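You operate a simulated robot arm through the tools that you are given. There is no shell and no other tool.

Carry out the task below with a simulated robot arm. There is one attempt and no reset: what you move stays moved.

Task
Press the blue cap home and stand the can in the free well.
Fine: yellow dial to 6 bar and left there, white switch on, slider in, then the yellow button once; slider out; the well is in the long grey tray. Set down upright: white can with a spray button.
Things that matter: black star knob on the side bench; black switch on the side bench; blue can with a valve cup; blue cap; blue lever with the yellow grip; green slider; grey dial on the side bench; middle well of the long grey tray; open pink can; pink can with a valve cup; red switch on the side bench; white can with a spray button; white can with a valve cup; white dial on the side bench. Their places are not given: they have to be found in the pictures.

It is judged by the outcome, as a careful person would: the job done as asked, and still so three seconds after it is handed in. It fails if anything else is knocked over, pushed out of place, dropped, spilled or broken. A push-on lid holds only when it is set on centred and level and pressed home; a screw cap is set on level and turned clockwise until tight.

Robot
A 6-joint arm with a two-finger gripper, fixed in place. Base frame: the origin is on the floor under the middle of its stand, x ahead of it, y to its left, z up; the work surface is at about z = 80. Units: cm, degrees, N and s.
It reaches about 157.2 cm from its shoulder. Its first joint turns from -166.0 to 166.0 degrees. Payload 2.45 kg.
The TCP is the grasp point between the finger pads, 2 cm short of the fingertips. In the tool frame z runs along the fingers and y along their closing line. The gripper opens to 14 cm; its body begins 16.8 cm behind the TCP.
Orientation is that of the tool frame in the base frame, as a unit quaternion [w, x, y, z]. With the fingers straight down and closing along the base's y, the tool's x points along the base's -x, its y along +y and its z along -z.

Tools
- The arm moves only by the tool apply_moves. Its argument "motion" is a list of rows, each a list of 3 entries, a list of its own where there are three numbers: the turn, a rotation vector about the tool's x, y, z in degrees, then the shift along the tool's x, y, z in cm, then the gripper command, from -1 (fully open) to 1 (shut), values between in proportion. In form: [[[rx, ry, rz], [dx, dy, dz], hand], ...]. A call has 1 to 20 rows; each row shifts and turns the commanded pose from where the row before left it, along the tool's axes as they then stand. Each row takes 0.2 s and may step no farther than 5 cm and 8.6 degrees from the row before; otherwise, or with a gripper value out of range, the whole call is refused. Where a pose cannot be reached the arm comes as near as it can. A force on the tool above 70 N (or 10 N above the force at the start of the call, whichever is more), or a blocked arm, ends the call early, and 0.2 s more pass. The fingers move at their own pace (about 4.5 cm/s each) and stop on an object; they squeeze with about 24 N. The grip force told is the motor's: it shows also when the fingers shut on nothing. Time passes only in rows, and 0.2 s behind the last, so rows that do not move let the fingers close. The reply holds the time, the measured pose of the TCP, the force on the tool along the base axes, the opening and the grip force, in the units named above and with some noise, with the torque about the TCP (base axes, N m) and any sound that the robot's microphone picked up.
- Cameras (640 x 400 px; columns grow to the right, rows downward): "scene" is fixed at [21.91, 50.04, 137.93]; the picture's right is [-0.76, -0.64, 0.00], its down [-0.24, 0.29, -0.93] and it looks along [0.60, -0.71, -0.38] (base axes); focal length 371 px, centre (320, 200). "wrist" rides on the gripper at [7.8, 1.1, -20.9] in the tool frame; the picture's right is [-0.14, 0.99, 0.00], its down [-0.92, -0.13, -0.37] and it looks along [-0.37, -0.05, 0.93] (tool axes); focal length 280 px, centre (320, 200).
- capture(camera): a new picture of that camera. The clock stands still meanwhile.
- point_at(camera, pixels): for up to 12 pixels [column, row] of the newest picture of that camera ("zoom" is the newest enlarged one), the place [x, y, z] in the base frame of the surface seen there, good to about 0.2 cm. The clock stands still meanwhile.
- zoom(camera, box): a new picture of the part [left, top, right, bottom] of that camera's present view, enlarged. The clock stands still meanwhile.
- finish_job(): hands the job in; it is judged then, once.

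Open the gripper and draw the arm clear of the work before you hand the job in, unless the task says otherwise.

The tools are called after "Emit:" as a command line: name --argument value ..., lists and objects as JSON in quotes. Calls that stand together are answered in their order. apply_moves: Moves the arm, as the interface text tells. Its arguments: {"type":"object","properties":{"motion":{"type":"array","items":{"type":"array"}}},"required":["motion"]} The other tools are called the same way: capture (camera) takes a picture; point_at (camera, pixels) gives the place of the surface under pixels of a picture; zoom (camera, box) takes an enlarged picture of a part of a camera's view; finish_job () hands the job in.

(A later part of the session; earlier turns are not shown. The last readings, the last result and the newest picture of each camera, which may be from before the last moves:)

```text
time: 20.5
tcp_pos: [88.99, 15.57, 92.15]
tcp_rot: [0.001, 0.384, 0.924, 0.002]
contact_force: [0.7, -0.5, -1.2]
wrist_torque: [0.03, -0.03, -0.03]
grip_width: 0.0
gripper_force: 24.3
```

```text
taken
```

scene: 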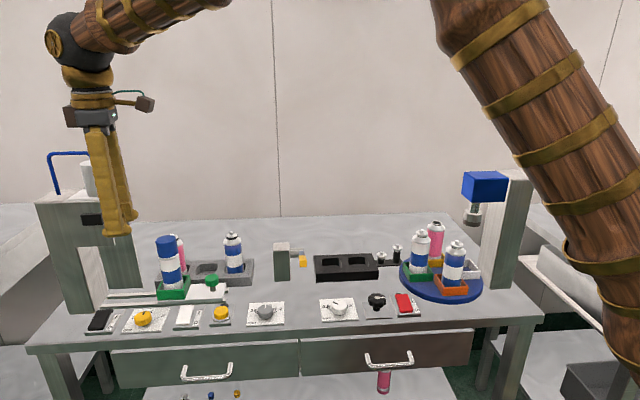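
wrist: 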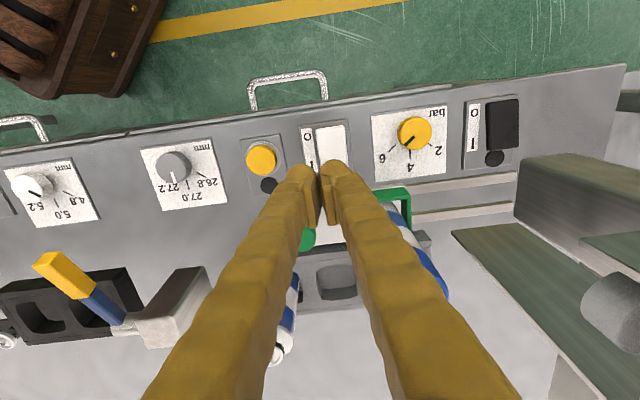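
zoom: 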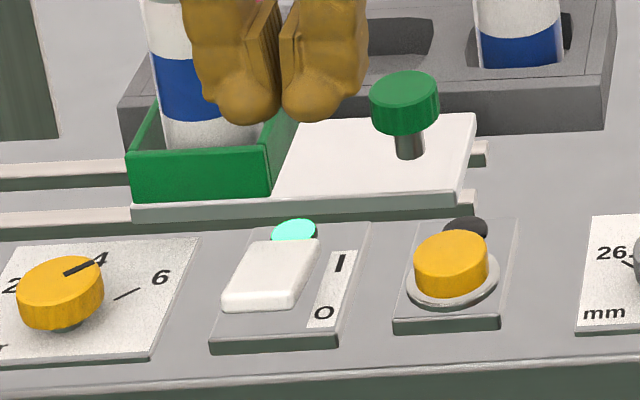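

The white switch is on: its lamp (294,231) is lit. Next I open to about 4.3 cm and move over the green slider knob at (91.7, 8.55).

Emit:
apply_moves --motion '[[[0, 0, 0], [0, -3.05, -2], 0.386], [[0, 0, 0], [-3.43, 0, 0], 0.386], [[0, 0, 0], [-3.43, 0, 0], 0.386], [[0, 0, 0], [0, 0, 0], 0.386], [[0, 0, 0], [0, 0, 0], 0.386]]'

Emit:
capture --camera "wrist"

Emit:
zoom --camera "scene" --box '[130, 200, 270, 320]'

```text
time: 21.7
tcp_pos: [91.36, 8.35, 94.24]
tcp_rot: [0.002, 0.384, 0.923, 0.001]
contact_force: [0.0, 0.1, 0.4]
wrist_torque: [0.03, -0.03, 0.02]
grip_width: 4.3
gripper_force: 0.1
```

```text
taken
```

wrist: 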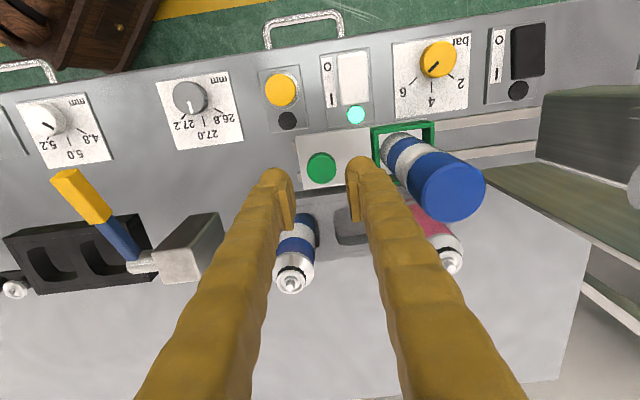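

```text
3.33 times, centred on (200, 260) of scene
```

zoom: 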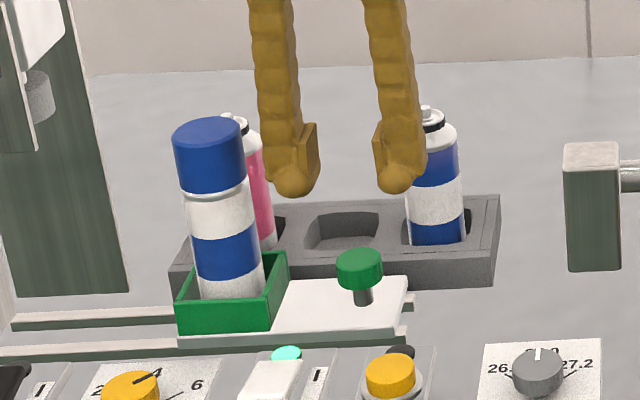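

The knob top is seen at (321,168), just where the axis meets z=86, so it is aligned. I descend to z≈85 around the knob.

Emit:
apply_moves --motion '[[[0, 0, 0], [0, 0, 4], 0.386], [[0, 0, 0], [0, 0, 3], 0.386], [[0, 0, 0], [0, 0, 1.2], 0.386], [[0, 0, 0], [0, 0, 0.9], 0.386], [[0, 0, 0], [0, 0, 0], 0.386]]'

Emit:
zoom --camera "scene" --box '[130, 200, 270, 320]'

Emit:
zoom --camera "wrist" --box '[240, 120, 400, 240]'

```text
time: 22.9
tcp_pos: [91.49, 8.38, 85.09]
tcp_rot: [0.003, 0.384, 0.923, 0.001]
contact_force: [0.6, 0.7, -0.6]
wrist_torque: [-0.01, -0.02, 0.03]
grip_width: 4.29
gripper_force: 0.1
```

```text
3.33 times, centred on (200, 260) of scene
```

zoom: 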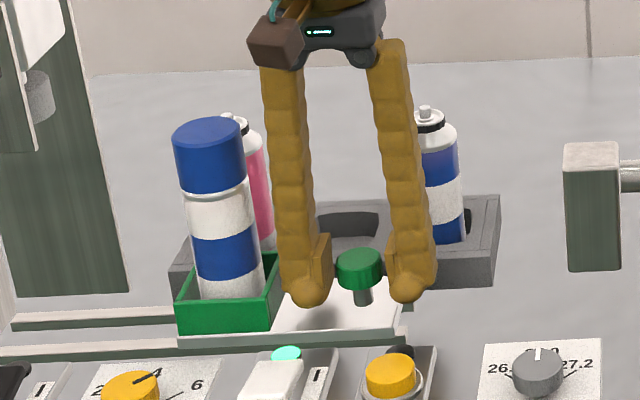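

```text
3.33 times, centred on (320, 180) of wrist
```

zoom: 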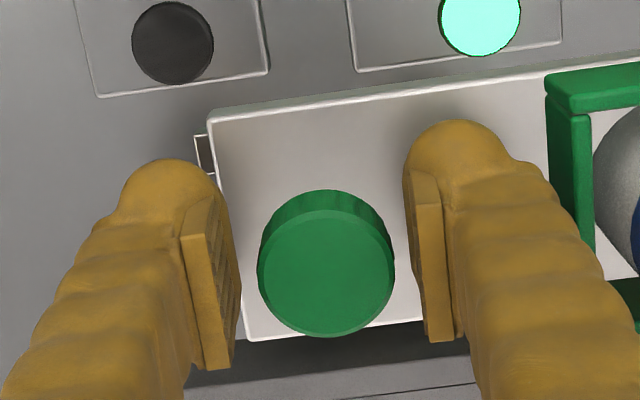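

The knob is between the pads. I close on it and begin sliding in slowly along the rails (tool +y).

Emit:
apply_moves --motion '[[[0, 0, 0], [0, 0, 0], 1], [[0, 0, 0], [0, 0, 0], 1], [[0, 0, 0], [0, 0, 0], 1]]'

Emit:
apply_moves --motion '[[[0, 0, 0], [0, 0.2, 0], 1], [[0, 0, 0], [0, 0.4, 0], 1], [[0, 0, 0], [0, 0.6, 0], 1], [[0, 0, 0], [0, 0.6, 0], 1], [[0, 0, 0], [0, 0.6, 0], 1], [[0, 0, 0], [0, 0.6, 0], 1], [[0, 0, 0], [0, 0.6, 0], 1], [[0, 0, 0], [0, 0.4, 0], 1], [[0, 0, 0], [0, 0, 0], 1]]'

Emit:
zoom --camera "scene" --box '[50, 140, 250, 320]'

Emit:
capture --camera "wrist"

```text
time: 23.7
tcp_pos: [91.56, 8.69, 84.98]
tcp_rot: [0.002, 0.383, 0.924, 0.001]
contact_force: [18.9, 14.6, -23.8]
wrist_torque: [-0.02, 0.06, 0.07]
grip_width: 2.81
gripper_force: 42.8
```

```text
time: 25.7
tcp_pos: [94.46, 11.38, 85.11]
tcp_rot: [0.001, 0.384, 0.923, 0.0]
contact_force: [-29.3, 27.2, -32.1]
wrist_torque: [0.23, 0.27, -0.08]
grip_width: 2.83
gripper_force: 44.6
```

```text
2.22 times, centred on (150, 230) of scene
```

zoom: 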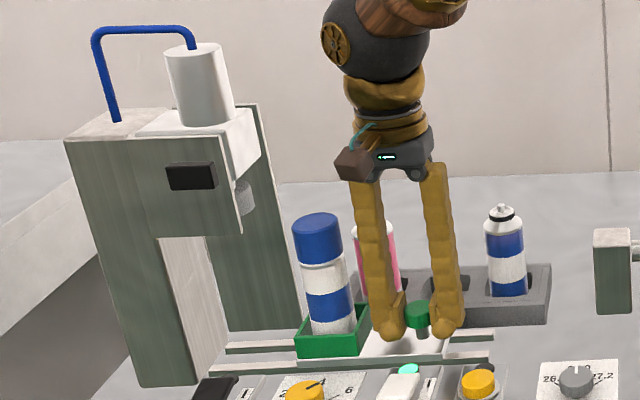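

```text
taken
```

wrist: 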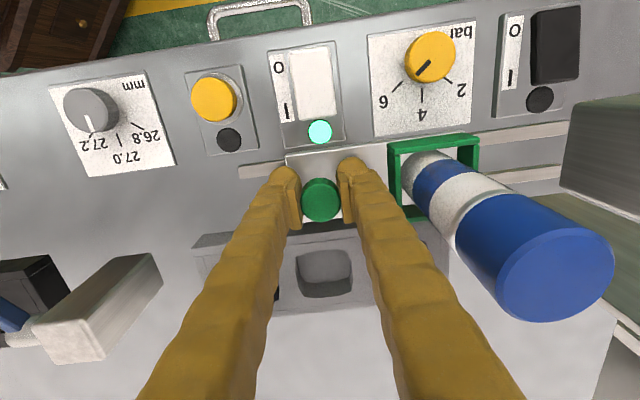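

Sliding works (4 cm in), but a sideways force of about 40 N along -v and 32 N down built up. I ease the grip position before continuing.

Emit:
apply_moves --motion '[[[0, 0, 0], [0.1, 0, 0.07], 1], [[0, 0, 0], [0.1, 0, 0.07], 1], [[0, 0, 0], [0, 0, 0], 1]]'

```text
time: 26.5
tcp_pos: [94.4, 11.44, 84.96]
tcp_rot: [0.002, 0.384, 0.923, 0.001]
contact_force: [-9.2, 9.9, -23.7]
wrist_torque: [0.03, 0.07, -0.08]
grip_width: 2.79
gripper_force: 44.8
```

The side force dropped to 13 N. I measure the rail direction to steer the push exactly.

Emit:
point_at --camera "wrist" --pixels '[[240, 169], [282, 162], [490, 137], [560, 126], [540, 175], [500, 181], [215, 236], [440, 210], [477, 137], [388, 147]]'

Emit:
zoom --camera "scene" --box '[90, 270, 260, 330]'

```text
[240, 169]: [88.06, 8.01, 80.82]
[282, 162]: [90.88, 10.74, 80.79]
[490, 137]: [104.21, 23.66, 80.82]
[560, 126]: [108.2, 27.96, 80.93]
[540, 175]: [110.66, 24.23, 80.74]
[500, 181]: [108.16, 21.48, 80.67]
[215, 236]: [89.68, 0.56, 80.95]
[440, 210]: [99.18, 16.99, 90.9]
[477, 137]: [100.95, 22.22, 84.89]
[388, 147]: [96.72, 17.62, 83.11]
```

```text
3.76 times, centred on (175, 300) of scene
```

zoom: 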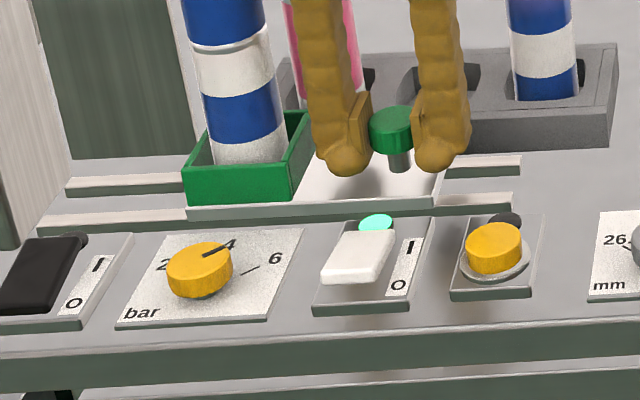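

Rails run at about 44.5°, practically along tool y. I continue the slide 3 cm with a slight correction and watch the force.

Emit:
apply_moves --motion '[[[0, 0, 0], [0.08, 0.3, 0.05], 1], [[0, 0, 0], [0.01, 0.6, 0.05], 1], [[0, 0, 0], [0.01, 0.6, 0], 1], [[0, 0, 0], [0.01, 0.6, 0], 1], [[0, 0, 0], [0.01, 0.6, 0], 1], [[0, 0, 0], [0, 0.3, 0], 1], [[0, 0, 0], [0, 0, 0], 1]]'

Emit:
capture --camera "scene"

```text
time: 28.1
tcp_pos: [96.56, 13.63, 84.84]
tcp_rot: [0.003, 0.384, 0.923, 0.0]
contact_force: [26.2, -25.9, -7.0]
wrist_torque: [-0.05, 0.07, 0.02]
grip_width: 2.84
gripper_force: 45.5
```

```text
taken
```

scene: 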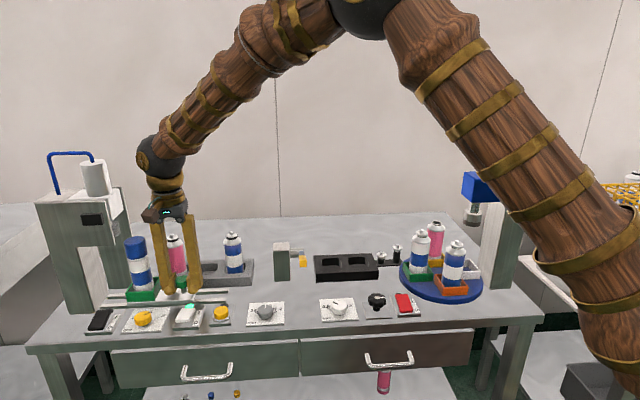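

Now the side force reversed (+v 37 N). I ease back 0.2 cm sideways and check the reading.

Emit:
apply_moves --motion '[[[0, 0, 0], [-0.1, 0, 0], 1], [[0, 0, 0], [-0.1, 0, 0], 1], [[0, 0, 0], [0, 0, 0], 1]]'

Emit:
zoom --camera "scene" --box '[30, 140, 230, 320]'

```text
time: 28.9
tcp_pos: [96.49, 13.62, 84.7]
tcp_rot: [0.001, 0.383, 0.924, 0.0]
contact_force: [6.2, -7.3, -7.4]
wrist_torque: [0.07, 0.14, -0.01]
grip_width: 2.83
gripper_force: 45.1
```

```text
2.22 times, centred on (130, 230) of scene
```

zoom: 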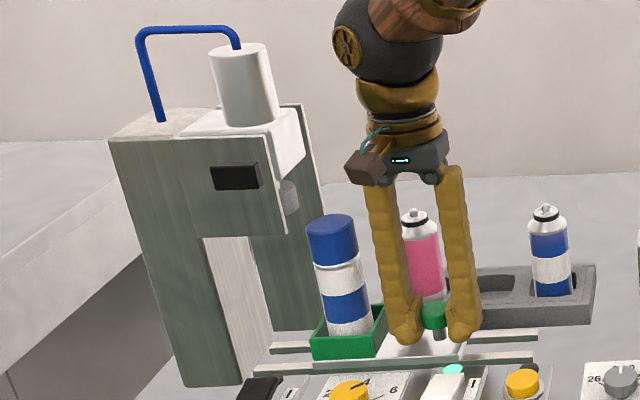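

Side force is down to about 10 N; the slider is 7 cm in. I continue sliding in small steps.

Emit:
apply_moves --motion '[[[0, 0, 0], [-0.04, 0.3, 0], 1], [[0, 0, 0], [0, 0.5, 0], 1], [[0, 0, 0], [0, 0.5, 0], 1], [[0, 0, 0], [0, 0.5, 0], 1], [[0, 0, 0], [0, 0.2, 0], 1], [[0, 0, 0], [0, 0, 0], 1]]'

Emit:
zoom --camera "scene" --box '[30, 140, 230, 320]'

Emit:
capture --camera "wrist"

```text
time: 30.3
tcp_pos: [97.86, 14.89, 84.8]
tcp_rot: [0.0, 0.383, 0.924, 0.0]
contact_force: [-33.3, 32.4, -30.7]
wrist_torque: [0.05, 0.0, -0.14]
grip_width: 2.83
gripper_force: 44.9
```

```text
2.22 times, centred on (130, 230) of scene
```

zoom: 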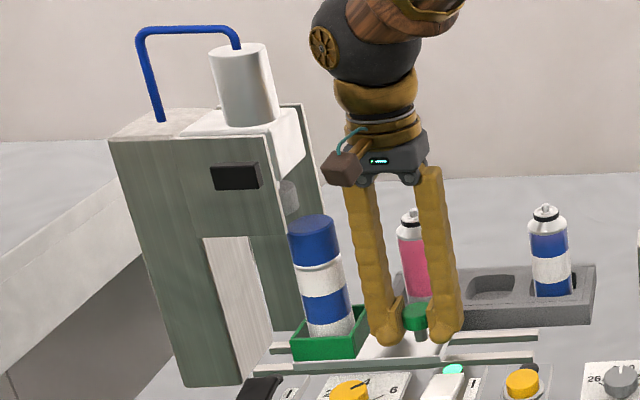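

```text
taken
```

wrist: 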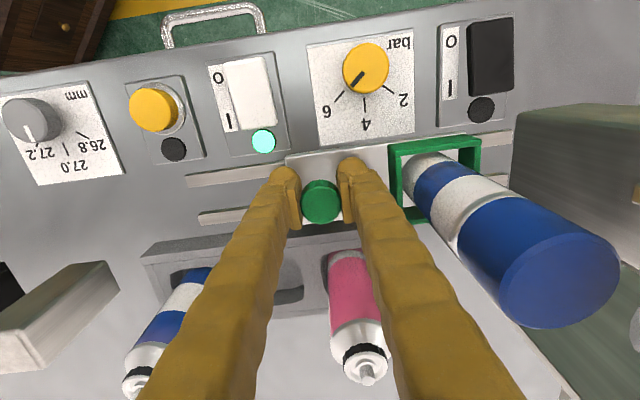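

Lateral force swings as the arm tracks, so I loosen the grip to a cage around the knob (3.6 cm) and push with the trailing finger instead.

Emit:
apply_moves --motion '[[[0, 0, 0], [0.15, 0, 0], 0.486], [[0, 0, 0], [0, 0, 0], 0.486], [[0, 0, 0], [0, 0, 0], 0.486]]'

Emit:
apply_moves --motion '[[[0, 0, 0], [0, 0.4, 0], 0.486], [[0, 0, 0], [0, 0.4, 0], 0.486], [[0, 0, 0], [0, 0.4, 0], 0.486], [[0, 0, 0], [0, 0.4, 0], 0.486], [[0, 0, 0], [0, 0, 0], 0.486]]'

Emit:
zoom --camera "scene" --box '[30, 140, 230, 320]'

Emit:
capture --camera "wrist"

```text
time: 31.1
tcp_pos: [98.02, 14.91, 84.97]
tcp_rot: [0.002, 0.383, 0.924, 0.002]
contact_force: [3.7, -7.4, -20.0]
wrist_torque: [0.27, -0.29, 0.14]
grip_width: 3.69
gripper_force: 0.7
```

```text
time: 32.3
tcp_pos: [98.98, 16.09, 84.74]
tcp_rot: [0.002, 0.383, 0.924, 0.001]
contact_force: [-1.1, -0.3, -1.7]
wrist_torque: [-0.01, 0.0, 0.0]
grip_width: 3.61
gripper_force: 0.6
```

```text
2.22 times, centred on (130, 230) of scene
```

zoom: 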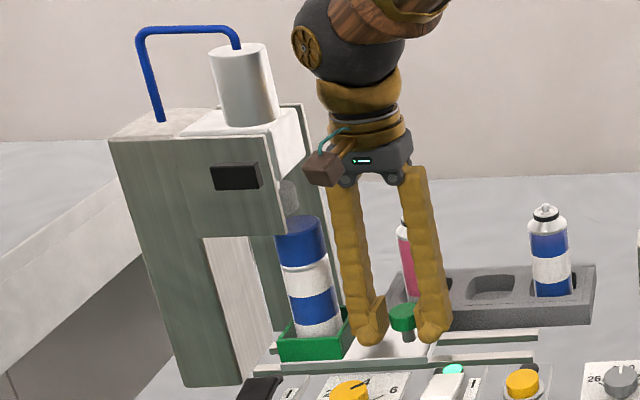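

```text
taken
```

wrist: 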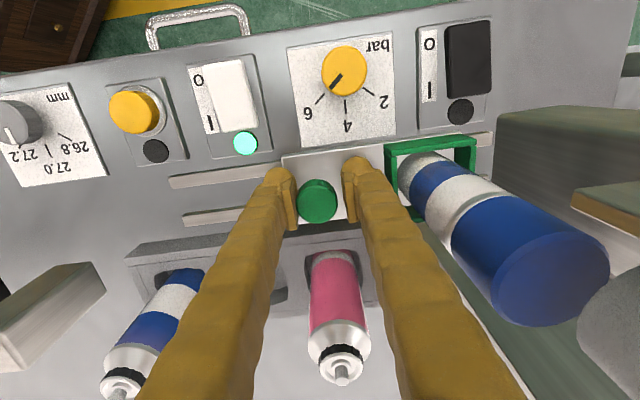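

The cage push works with little force. I continue in 0.3 cm steps until it stops.

Emit:
apply_moves --motion '[[[0, 0, 0], [0, 0.3, 0], 0.486], [[0, 0, 0], [0, 0.3, 0], 0.486], [[0, 0, 0], [0, 0.3, 0], 0.486], [[0, 0, 0], [0, 0.3, 0], 0.486], [[0, 0, 0], [0, 0, 0], 0.486]]'

Emit:
zoom --camera "scene" --box '[30, 140, 230, 320]'

Emit:
capture --camera "wrist"

```text
time: 33.5
tcp_pos: [99.83, 16.99, 84.87]
tcp_rot: [0.001, 0.384, 0.923, 0.001]
contact_force: [0.0, 0.1, -5.5]
wrist_torque: [0.09, -0.07, 0.06]
grip_width: 3.58
gripper_force: 0.0
```

```text
2.22 times, centred on (130, 230) of scene
```

zoom: 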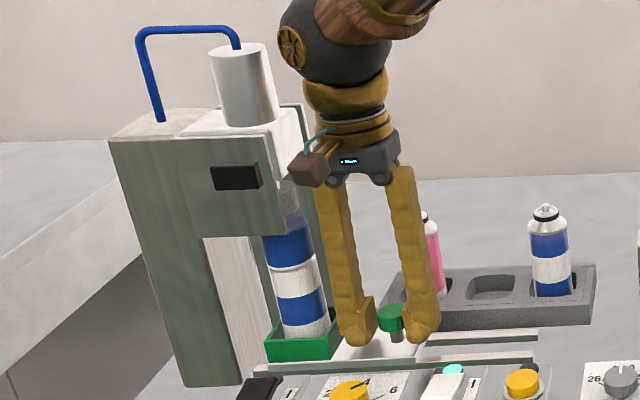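

```text
taken
```

wrist: 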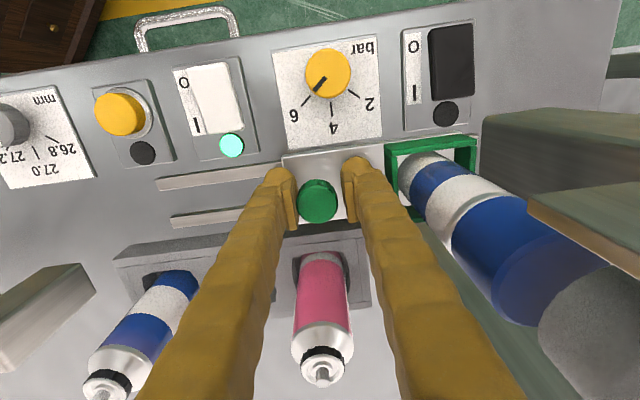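

Still moving freely, the can is nearly under the ram. I continue in small steps to the stop.

Emit:
apply_moves --motion '[[[0, 0, 0], [0, 0.25, 0], 0.486], [[0, 0, 0], [0, 0.25, 0], 0.486], [[0, 0, 0], [0, 0.25, 0], 0.486], [[0, 0, 0], [0, 0.25, 0], 0.486], [[0, 0, 0], [0, 0, 0], 0.486]]'

Emit:
zoom --camera "scene" --box '[30, 140, 230, 320]'

Emit:
capture --camera "wrist"

```text
time: 34.7
tcp_pos: [100.6, 17.6, 84.75]
tcp_rot: [0.002, 0.384, 0.923, 0.001]
contact_force: [-14.4, -10.8, -3.1]
wrist_torque: [0.23, -0.09, -0.15]
grip_width: 4.62
gripper_force: 7.4
```

```text
2.22 times, centred on (130, 230) of scene
```

zoom: 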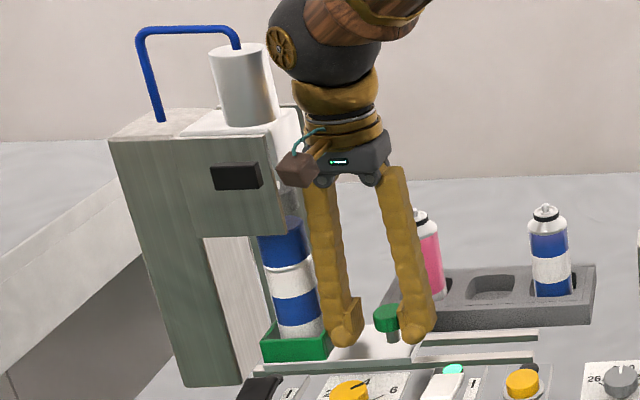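

```text
taken
```

wrist: 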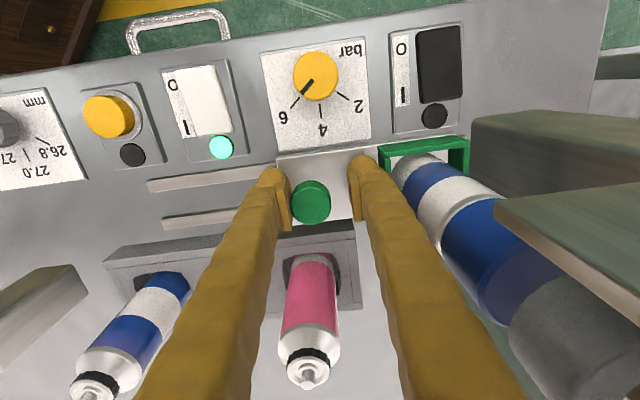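

The trailing finger was pushed open (4.62 cm) with 18 N along -u: the slider is at its stop, about 11.8 cm in. I look closely at the cap, ram and rail end to confirm.

Emit:
zoom --camera "scene" --box '[90, 190, 190, 310]'

Emit:
zoom --camera "wrist" --box '[360, 130, 640, 400]'

```text
3.33 times, centred on (140, 250) of scene
```

zoom: 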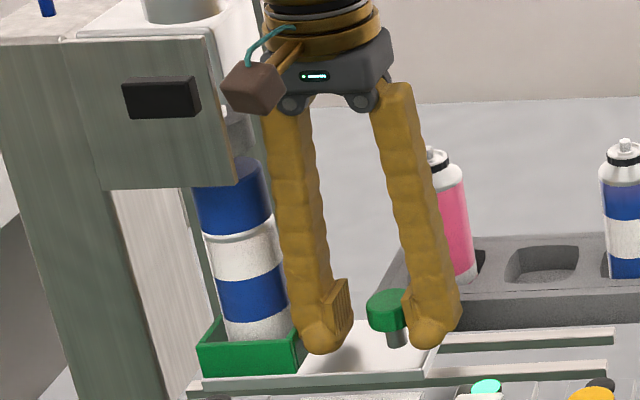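

```text
1.48 times, centred on (500, 265) of wrist
```

zoom: 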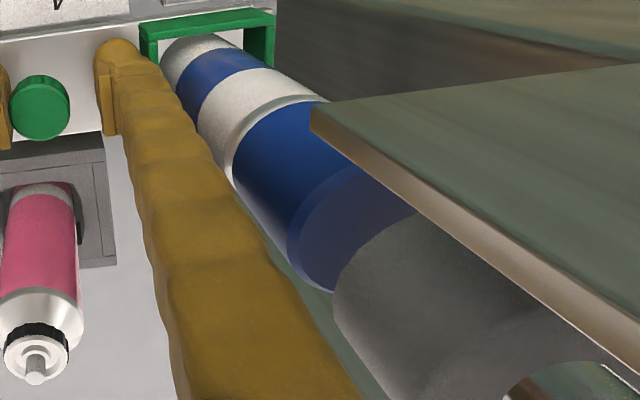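

The can stands centred under the ram with a gap above it. I recentre on the knob, grip it, and push gently to confirm it is hard against the stop.

Emit:
apply_moves --motion '[[[0, 0, 0], [0, -0.5, 0], 0.486], [[0, 0, 0], [0, -0.4, 0], 0.486], [[0, 0, 0], [0, 0, 0], 0.7], [[0, 0, 0], [0, 0, 0], 1], [[0, 0, 0], [0, 0, 0], 1], [[0, 0, 0], [0, 0, 0], 1]]'

Emit:
apply_moves --motion '[[[0, 0, 0], [0, 0.1, 0], 1], [[0, 0, 0], [0, 0.1, 0], 1], [[0, 0, 0], [0, 0, 0], 1]]'

```text
time: 36.1
tcp_pos: [99.95, 17.09, 84.7]
tcp_rot: [0.001, 0.383, 0.924, 0.0]
contact_force: [-2.7, 2.5, -26.5]
wrist_torque: [0.06, 0.1, 0.05]
grip_width: 2.82
gripper_force: 45.2
```

```text
time: 36.9
tcp_pos: [100.03, 17.06, 84.75]
tcp_rot: [0.001, 0.384, 0.923, 0.0]
contact_force: [-13.5, -2.9, -37.0]
wrist_torque: [0.03, 0.08, 0.03]
grip_width: 2.86
gripper_force: 44.9
```

Force rises with hardly any motion, so it is at the stop. One more small push to confirm, then release gently.

Emit:
apply_moves --motion '[[[0, 0, 0], [0, 0.1, 0], 1], [[0, 0, 0], [0, 0.1, 0], 1], [[0, 0, 0], [0, 0, 0], 1]]'

```text
time: 37.7
tcp_pos: [99.9, 17.1, 84.83]
tcp_rot: [0.001, 0.384, 0.923, 0.0]
contact_force: [-40.9, -33.5, -38.0]
wrist_torque: [0.28, 0.1, -0.06]
grip_width: 2.81
gripper_force: 44.6
```

52 N with no motion: slider is fully in. I relieve the force, open, rise, then close and travel over to the yellow button.

Emit:
apply_moves --motion '[[[0, 0, 0], [0, -0.2, 0.1], 1], [[0, 0, 0], [0, -0.15, 0.1], 1], [[0, 0, 0], [0, 0, 0], 0.43], [[0, 0, 0], [0, 0, 0], 0.4], [[0, 0, 0], [0, 0, 0], 0.4], [[0, 0, 0], [0, 0, -1.0], 0.4], [[0, 0, 0], [0, 0, -3.0], 0.4], [[0, 0, 0], [0, 0, -4.0], 0.4], [[0, 0, 0], [0, 0, -3.0], 0.4], [[0, 0, 0], [0, 0, 0], 0.4]]'

Emit:
zoom --camera "scene" --box '[30, 140, 250, 320]'

```text
time: 39.2
tcp_pos: [99.71, 16.98, 85.01]
tcp_rot: [-0.002, 0.384, 0.923, -0.002]
contact_force: [2.9, -2.4, -11.4]
wrist_torque: [0.18, -0.15, 0.18]
grip_width: 4.18
gripper_force: 0.1
stopped in row 7: the force on the tool passed its limit at 104 N (the readings are from after the stop); the commanded pose is now the measured one
```

```text
2.22 times, centred on (140, 230) of scene
```

zoom: 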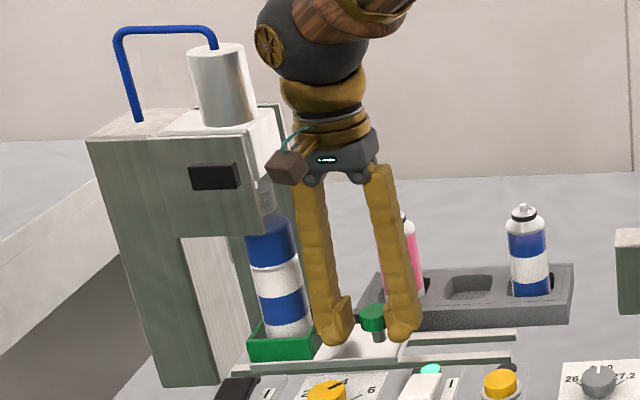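

The rise was resisted (104 N) — something is caught near the fingers. I must look closely before moving again.

Emit:
zoom --camera "scene" --box '[140, 240, 250, 320]'

Emit:
capture --camera "wrist"

Emit:
zoom --camera "wrist" --box '[250, 130, 420, 260]'

Emit:
zoom --camera "scene" --box '[60, 120, 230, 240]'

```text
5.00 times, centred on (195, 280) of scene
```

zoom: 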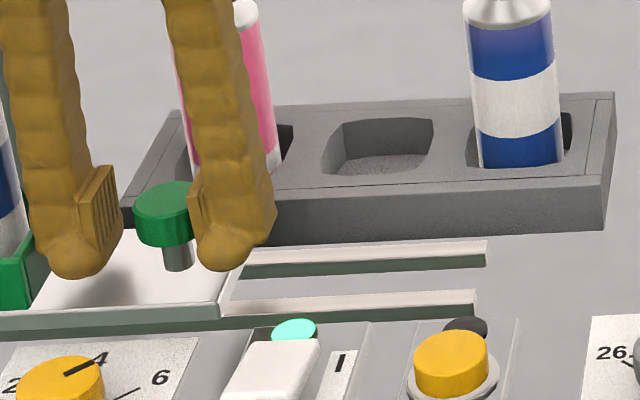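

```text
taken
```

wrist: 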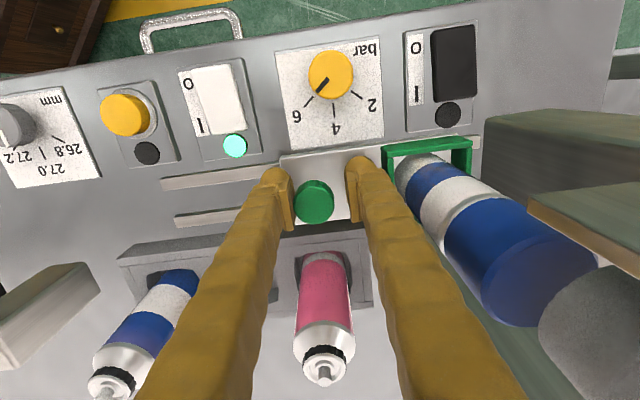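

```text
3.08 times, centred on (335, 195) of wrist
```

zoom: 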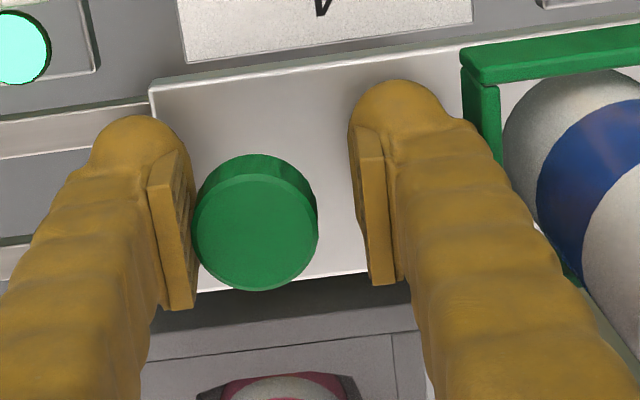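

```text
3.33 times, centred on (145, 180) of scene
```

zoom: 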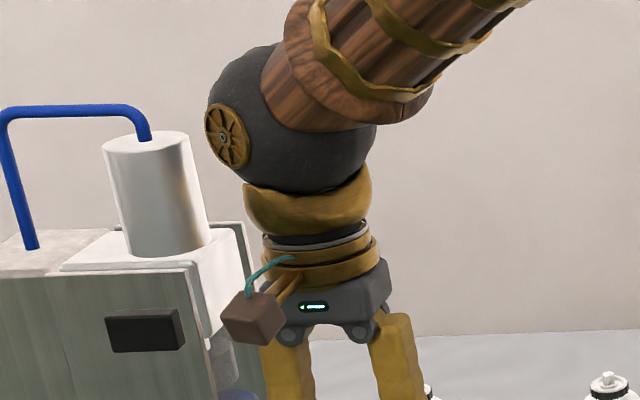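

In the wrist zoom the knob touches the left pad at (195,220) while the right gap is wide: the left finger's bulb is hooked under the knob head. I check the knob's present position before recentring.

Emit:
point_at --camera "wrist" --pixels '[[313, 204], [297, 204], [330, 204], [314, 190], [314, 219], [389, 155], [470, 143], [540, 300]]'

```text
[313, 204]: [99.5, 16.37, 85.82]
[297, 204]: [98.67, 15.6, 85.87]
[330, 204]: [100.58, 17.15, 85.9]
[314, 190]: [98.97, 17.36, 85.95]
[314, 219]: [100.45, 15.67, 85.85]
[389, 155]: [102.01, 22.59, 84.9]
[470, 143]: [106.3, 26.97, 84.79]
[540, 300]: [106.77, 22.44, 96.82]
```

Knob centre is at about (99.65, 16.45), u≈82.1, so the slider crept back ~0.6 cm. I centre the open fingers on the knob and then rise carefully.

Emit:
apply_moves --motion '[[[0, 0, 0], [0, -0.25, 0.1], 0.36], [[0, 0, 0], [0, -0.25, 0.1], 0.33], [[0, 0, 0], [0, 0, 0], 0.33], [[0, 0, 0], [0, 0, 0], 0.33]]'

Emit:
zoom --camera "wrist" --box '[250, 130, 420, 260]'

```text
time: 40.2
tcp_pos: [99.48, 16.59, 84.91]
tcp_rot: [-0.001, 0.383, 0.924, -0.001]
contact_force: [-0.7, 0.0, -0.1]
wrist_torque: [-0.01, 0.01, -0.02]
grip_width: 4.7
gripper_force: 0.1
```

```text
3.08 times, centred on (335, 195) of wrist
```

zoom: 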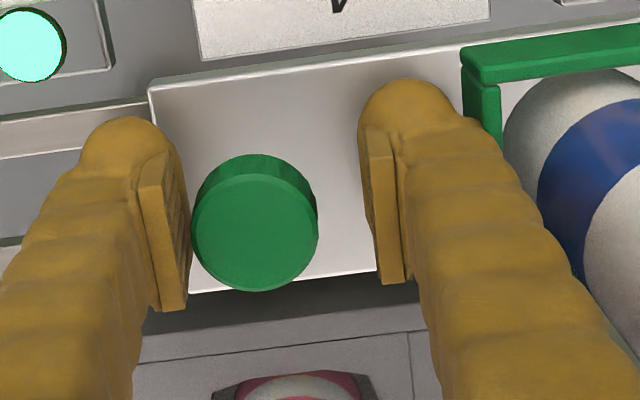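

The force is zero but the knob kept its place in the image, so the slider may have followed. I measure the knob again, and once more after a pause without motion.

Emit:
capture --camera "wrist"

Emit:
point_at --camera "wrist" --pixels '[[313, 204], [297, 204], [330, 204], [314, 190], [314, 219], [389, 155], [470, 143]]'

Emit:
apply_moves --motion '[[[0, 0, 0], [0, 0, 0], 0.33], [[0, 0, 0], [0, 0, 0], 0.33], [[0, 0, 0], [0, 0, 0], 0.33]]'

Emit:
zoom --camera "wrist" --box '[250, 130, 420, 260]'

Emit:
zoom --camera "scene" --box '[140, 240, 250, 320]'

```text
taken
```

wrist: 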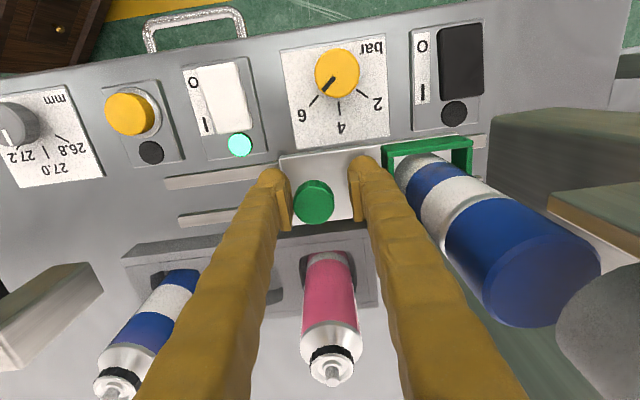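

```text
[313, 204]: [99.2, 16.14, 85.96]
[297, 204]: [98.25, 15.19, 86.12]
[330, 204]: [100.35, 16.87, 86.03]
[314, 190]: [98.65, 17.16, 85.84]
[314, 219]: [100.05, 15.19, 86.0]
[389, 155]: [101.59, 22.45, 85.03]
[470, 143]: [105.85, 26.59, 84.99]
```

```text
time: 41.0
tcp_pos: [99.32, 16.67, 84.88]
tcp_rot: [-0.001, 0.384, 0.923, -0.002]
contact_force: [-0.8, -0.1, 0.6]
wrist_torque: [0.01, 0.07, -0.03]
grip_width: 4.69
gripper_force: 0.0
```

```text
3.08 times, centred on (335, 195) of wrist
```

zoom: 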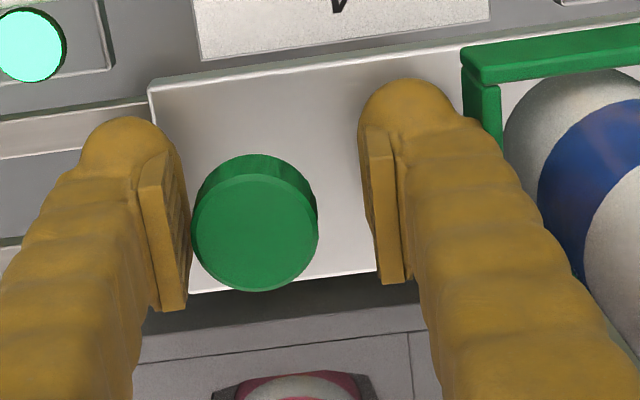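

```text
5.00 times, centred on (195, 280) of scene
```

zoom: 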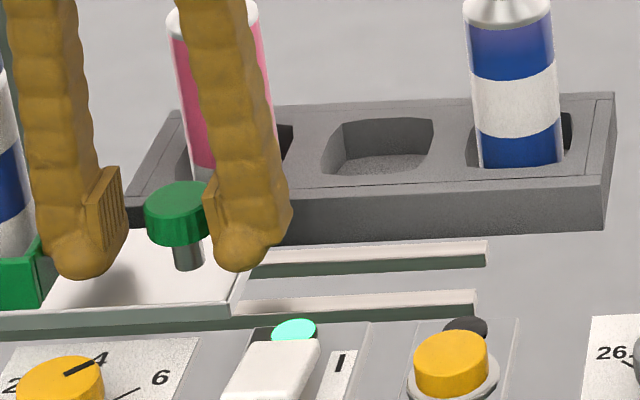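

The knob did move 0.5 cm back with the tool. Before moving again I check whether the wrist ball or the hand touches the press cylinder/head, by measuring those surfaces.

Emit:
zoom --camera "scene" --box '[60, 120, 230, 240]'

Emit:
point_at --camera "zoom" --pixels '[[225, 100], [225, 140], [260, 180], [250, 200], [275, 250], [280, 280], [250, 310], [200, 200], [205, 235], [190, 270], [245, 260], [345, 300]]'

```text
3.33 times, centred on (145, 180) of scene
```

zoom: 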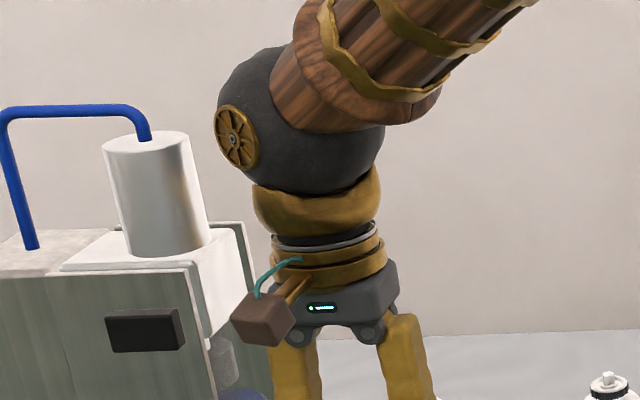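

```text
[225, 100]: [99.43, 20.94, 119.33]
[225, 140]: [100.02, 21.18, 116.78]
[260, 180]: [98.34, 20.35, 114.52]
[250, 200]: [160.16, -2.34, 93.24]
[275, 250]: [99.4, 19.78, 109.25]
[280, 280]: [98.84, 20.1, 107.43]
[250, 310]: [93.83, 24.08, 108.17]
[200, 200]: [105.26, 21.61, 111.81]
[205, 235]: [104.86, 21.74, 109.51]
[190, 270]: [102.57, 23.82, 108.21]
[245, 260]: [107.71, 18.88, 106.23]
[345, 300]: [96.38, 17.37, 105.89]
```

The wrist is about 4 cm clear of the press, so the catch is at the knob. I test a small 0.3 cm rise and read the force.

Emit:
apply_moves --motion '[[[0, 0, 0], [0, 0, -0.15], 0.33], [[0, 0, 0], [0, 0, -0.15], 0.33], [[0, 0, 0], [0, 0, 0], 0.33]]'

Emit:
zoom --camera "wrist" --box '[250, 130, 420, 260]'

```text
time: 41.8
tcp_pos: [99.45, 16.55, 85.0]
tcp_rot: [0.0, 0.384, 0.923, -0.002]
contact_force: [0.2, -0.1, 0.7]
wrist_torque: [-0.02, -0.04, -0.03]
grip_width: 4.72
gripper_force: 0.1
```

```text
3.08 times, centred on (335, 195) of wrist
```

zoom: 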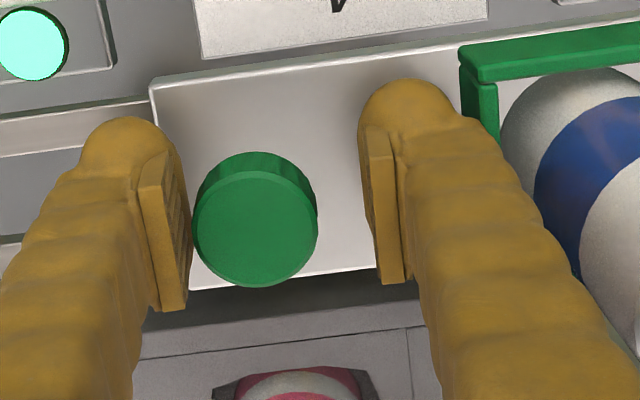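

No resistance now. I shift -0.4 cm along the slider to centre and check that the knob stays put.

Emit:
apply_moves --motion '[[[0, 0, 0], [0, -0.2, -0.1], 0.33], [[0, 0, 0], [0, -0.2, -0.1], 0.33], [[0, 0, 0], [0, 0, 0], 0.33]]'

Emit:
zoom --camera "wrist" --box '[250, 130, 420, 260]'

```text
time: 42.6
tcp_pos: [99.15, 16.31, 85.51]
tcp_rot: [-0.001, 0.385, 0.923, -0.001]
contact_force: [-0.8, 0.0, -0.6]
wrist_torque: [-0.01, 0.01, 0.01]
grip_width: 4.67
gripper_force: 0.2
```

```text
3.08 times, centred on (335, 195) of wrist
```

zoom: 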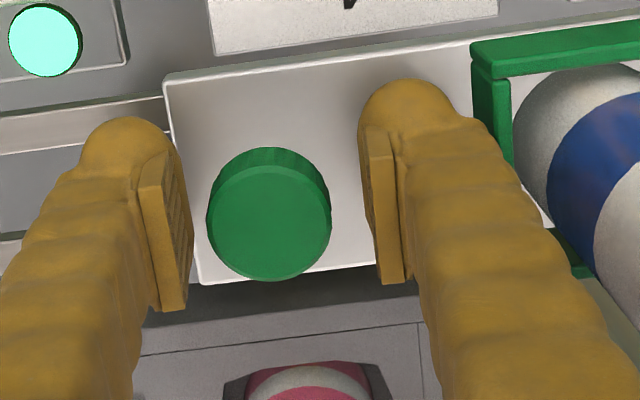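

The knob stays put now and the fingers are free. I rise, back off, close, and come down behind the knob to push the slider home with the closed fingertips (higher, so nothing can hook under the head).

Emit:
apply_moves --motion '[[[0, 0, 0], [0, 0, -0.8], 0.33], [[0, 0, 0], [0, 0, -3.0], 0.33], [[0, 0, 0], [0, 0, -3.2], 0.33], [[0, 0, 0], [0, -2.75, 0], 1], [[0, 0, 0], [0, -2.75, 0], 1], [[0, 0, 0], [0, 0, 0], 1], [[0, 0, 0], [0, 0, 0], 1], [[0, 0, 0], [0, 0, 0], 1]]'

Emit:
capture --camera "wrist"

Emit:
zoom --camera "scene" --box '[50, 140, 250, 320]'

```text
time: 44.4
tcp_pos: [95.18, 12.44, 92.69]
tcp_rot: [-0.001, 0.383, 0.924, -0.002]
contact_force: [-0.5, -0.6, -0.7]
wrist_torque: [0.0, -0.01, -0.02]
grip_width: 0.02
gripper_force: 24.0
```

```text
taken
```

wrist: 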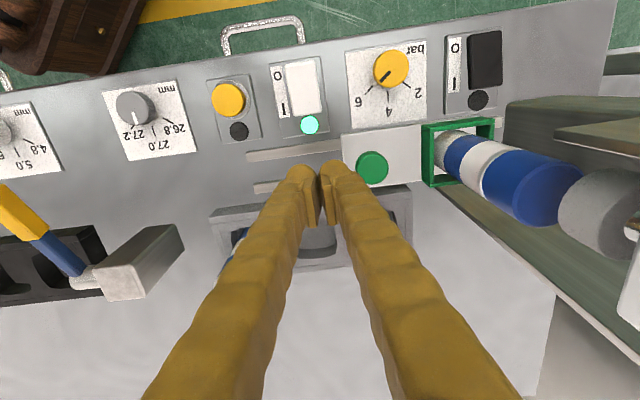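

```text
2.22 times, centred on (150, 230) of scene
```

zoom: 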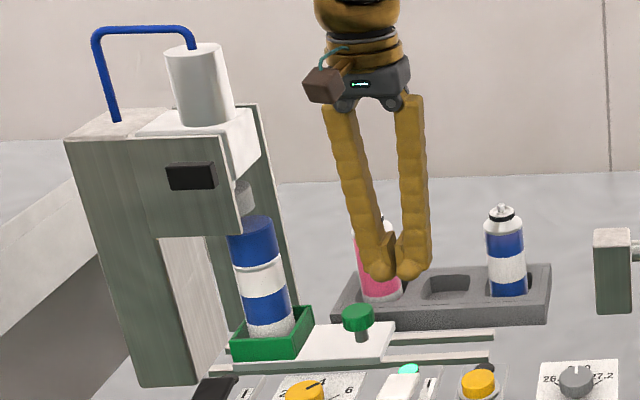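

I descend behind the knob to z≈86 and push it in.

Emit:
apply_moves --motion '[[[0, 0, 0], [0, 0, 3.5], 1], [[0, 0, 0], [0, 0, 3.1], 1], [[0, 0, 0], [0, 0, 0], 1], [[0, 0, 0], [0, 0.3, 0], 1], [[0, 0, 0], [0, 0.3, 0], 1], [[0, 0, 0], [0, 0.3, 0], 1], [[0, 0, 0], [0, 0, 0], 1]]'

Emit:
zoom --camera "scene" --box '[140, 240, 250, 320]'

Emit:
capture --camera "wrist"

```text
time: 46.0
tcp_pos: [95.82, 13.07, 85.74]
tcp_rot: [-0.001, 0.384, 0.923, -0.001]
contact_force: [0.3, -0.3, 0.8]
wrist_torque: [0.0, 0.02, 0.03]
grip_width: 0.01
gripper_force: 24.1
```

```text
5.00 times, centred on (195, 280) of scene
```

zoom: 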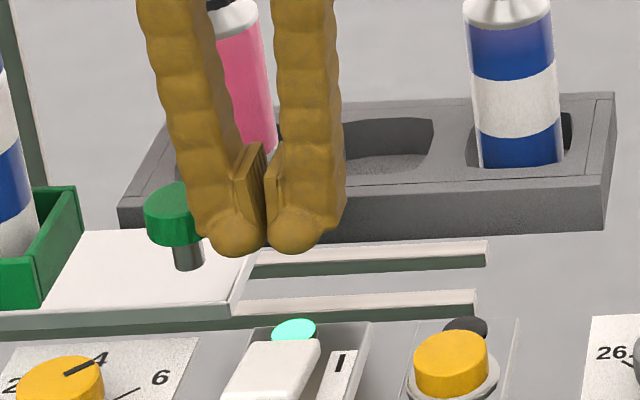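

```text
taken
```

wrist: 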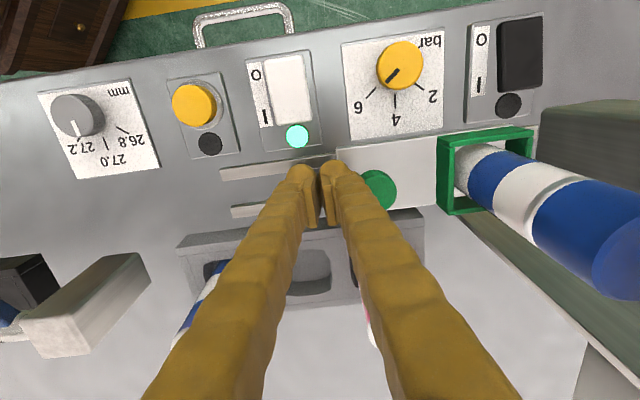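

The flank is at the knob. I push on in small steps toward the stop.

Emit:
apply_moves --motion '[[[0, 0, 0], [0, 0.25, 0], 1], [[0, 0, 0], [0, 0.25, 0], 1], [[0, 0, 0], [0, 0.25, 0], 1], [[0, 0, 0], [0, 0.2, 0], 1], [[0, 0, 0], [0, 0.1, 0], 1], [[0, 0, 0], [0, 0, 0], 1]]'

Emit:
zoom --camera "wrist" --box '[280, 100, 640, 325]'

```text
time: 47.4
tcp_pos: [96.48, 13.9, 85.85]
tcp_rot: [0.0, 0.383, 0.924, -0.002]
contact_force: [-0.4, 0.1, 0.3]
wrist_torque: [-0.01, 0.02, -0.01]
grip_width: 0.01
gripper_force: 24.7
```

```text
1.78 times, centred on (460, 212) of wrist
```

zoom: 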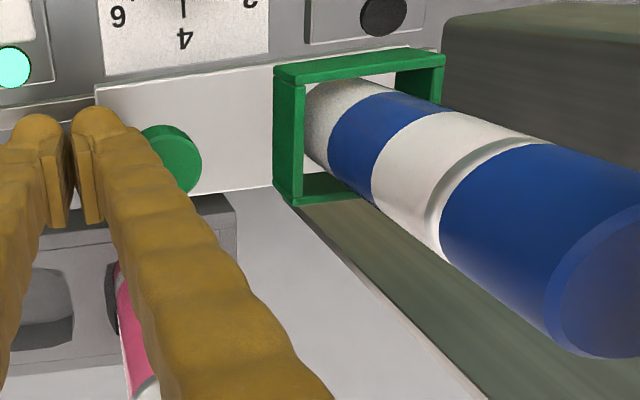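

No stop force yet (TCP u≈78.05). I keep pushing in small steps.

Emit:
apply_moves --motion '[[[0, 0, 0], [0, 0.25, 0], 1], [[0, 0, 0], [0, 0.2, 0], 1], [[0, 0, 0], [0, 0.2, 0], 1], [[0, 0, 0], [0, 0.15, 0], 1], [[0, 0, 0], [0, 0, 0], 1]]'

Emit:
capture --camera "wrist"

Emit:
zoom --camera "scene" --box '[90, 190, 250, 310]'

```text
time: 48.6
tcp_pos: [97.02, 14.27, 85.91]
tcp_rot: [-0.002, 0.385, 0.923, -0.002]
contact_force: [-27.9, -23.2, 7.8]
wrist_torque: [0.16, -0.19, -0.09]
grip_width: 0.0
gripper_force: 24.5
```

```text
taken
```

wrist: 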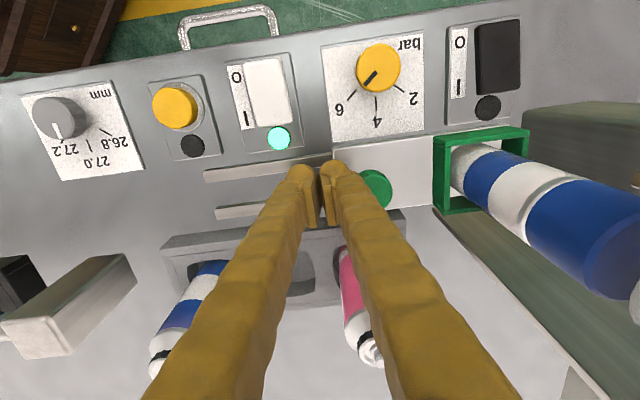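

```text
3.33 times, centred on (170, 250) of scene
```

zoom: 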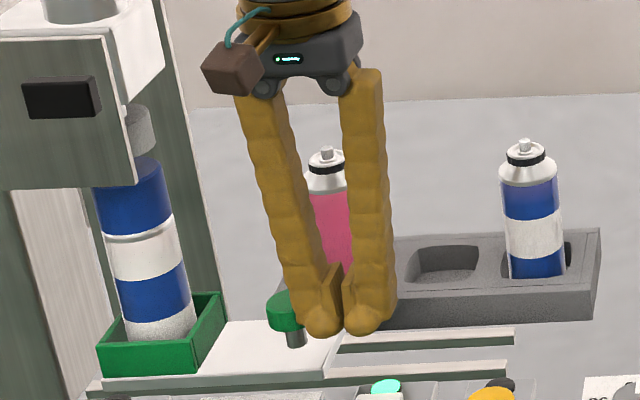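

36 N along -u: the slider is hard against its stop. I back straight off along -u, then rise and check the knob position.

Emit:
apply_moves --motion '[[[0, 0, 0], [0, -0.5, 0], 1], [[0, 0, 0], [0, -1.5, 0], 1], [[0, 0, 0], [0, -2.0, 0], 1], [[0, 0, 0], [0, -1.0, -3], 1], [[0, 0, 0], [0, -1.0, -4], 1], [[0, 0, 0], [0, 0, 0], 1]]'

Emit:
capture --camera "wrist"

Emit:
zoom --camera "scene" --box '[30, 180, 230, 320]'

```text
time: 50.0
tcp_pos: [92.91, 9.9, 92.88]
tcp_rot: [0.0, 0.383, 0.924, -0.002]
contact_force: [0.1, -0.6, 0.1]
wrist_torque: [0.03, 0.0, 0.0]
grip_width: 0.01
gripper_force: 24.4
```

```text
taken
```

wrist: 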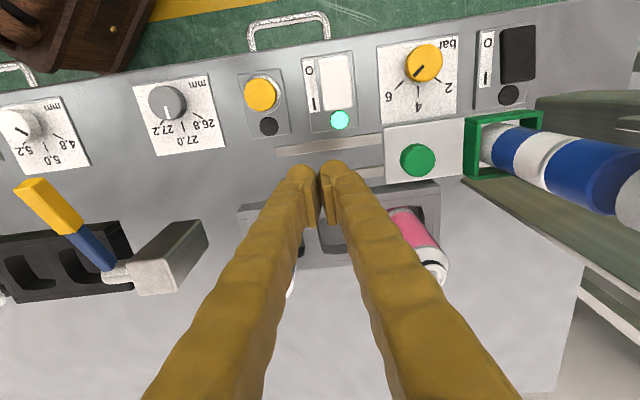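

```text
2.86 times, centred on (130, 250) of scene
```

zoom: 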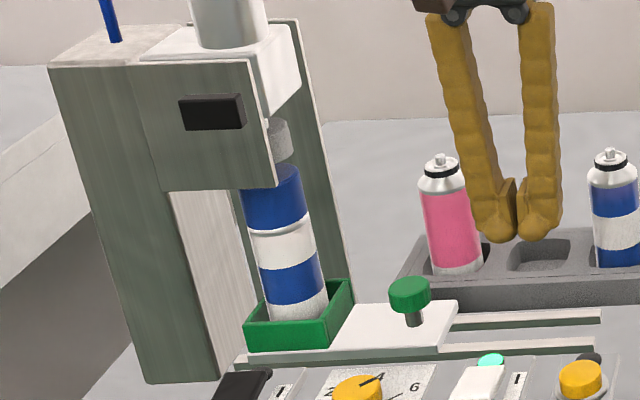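

I check the knob, nest and ram positions for how well the can is centred under the ram.

Emit:
point_at --camera "wrist" --pixels '[[417, 160], [400, 160], [434, 160], [417, 144], [417, 176], [467, 122], [543, 112], [461, 170]]'

Emit:
point_at --camera "zoom" --pixels '[[280, 140], [288, 140], [270, 180], [300, 190], [248, 200], [305, 205], [280, 260], [345, 285], [330, 315], [250, 320], [275, 165], [230, 20]]'

```text
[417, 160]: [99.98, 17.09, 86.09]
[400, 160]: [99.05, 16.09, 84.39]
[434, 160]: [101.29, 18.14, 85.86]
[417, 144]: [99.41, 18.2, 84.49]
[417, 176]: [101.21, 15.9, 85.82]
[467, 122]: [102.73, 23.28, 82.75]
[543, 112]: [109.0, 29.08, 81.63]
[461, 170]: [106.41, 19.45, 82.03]
```

```text
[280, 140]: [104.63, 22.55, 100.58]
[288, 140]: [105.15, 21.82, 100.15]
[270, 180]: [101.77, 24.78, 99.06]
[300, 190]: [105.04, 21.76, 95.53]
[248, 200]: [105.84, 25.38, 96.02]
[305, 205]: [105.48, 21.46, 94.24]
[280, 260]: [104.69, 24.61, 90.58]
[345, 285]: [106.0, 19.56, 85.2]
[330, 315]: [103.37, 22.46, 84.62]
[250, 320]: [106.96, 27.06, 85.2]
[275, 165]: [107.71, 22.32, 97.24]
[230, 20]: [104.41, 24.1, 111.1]
```

The knob is at u≈82.85 (12 cm of travel) and the can axis matches the ram axis. Now I move the closed fingers above the yellow button at (83.4, 12.15).

Emit:
apply_moves --motion '[[[0, 0, 0], [2.75, -2.3, 0], 1], [[0, 0, 0], [2.75, -2.3, 0], 1], [[0, 0, 0], [2.75, -2.3, 0], 1], [[0, 0, 0], [0, 0, 0], 1], [[0, 0, 0], [0, 0, 0], 1]]'

Emit:
capture --camera "wrist"

Emit:
zoom --camera "scene" --box '[150, 220, 270, 330]'

```text
time: 51.2
tcp_pos: [81.94, 11.16, 92.8]
tcp_rot: [-0.001, 0.382, 0.924, -0.002]
contact_force: [-0.6, -0.1, -0.4]
wrist_torque: [0.02, 0.01, 0.01]
grip_width: 0.0
gripper_force: 23.8
```

```text
taken
```

wrist: 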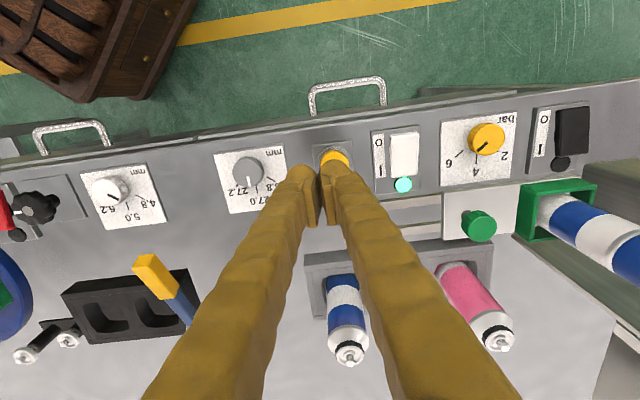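

```text
3.64 times, centred on (210, 275) of scene
```

zoom: 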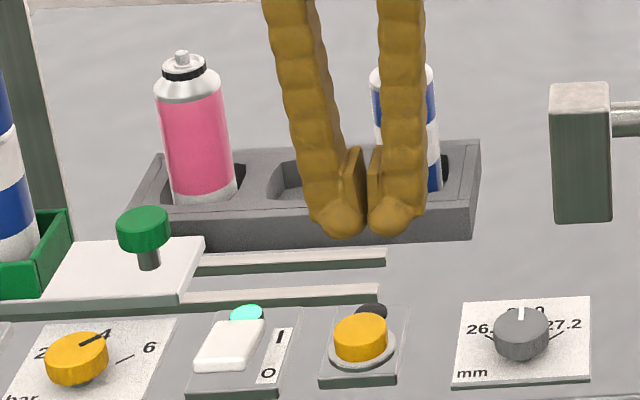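

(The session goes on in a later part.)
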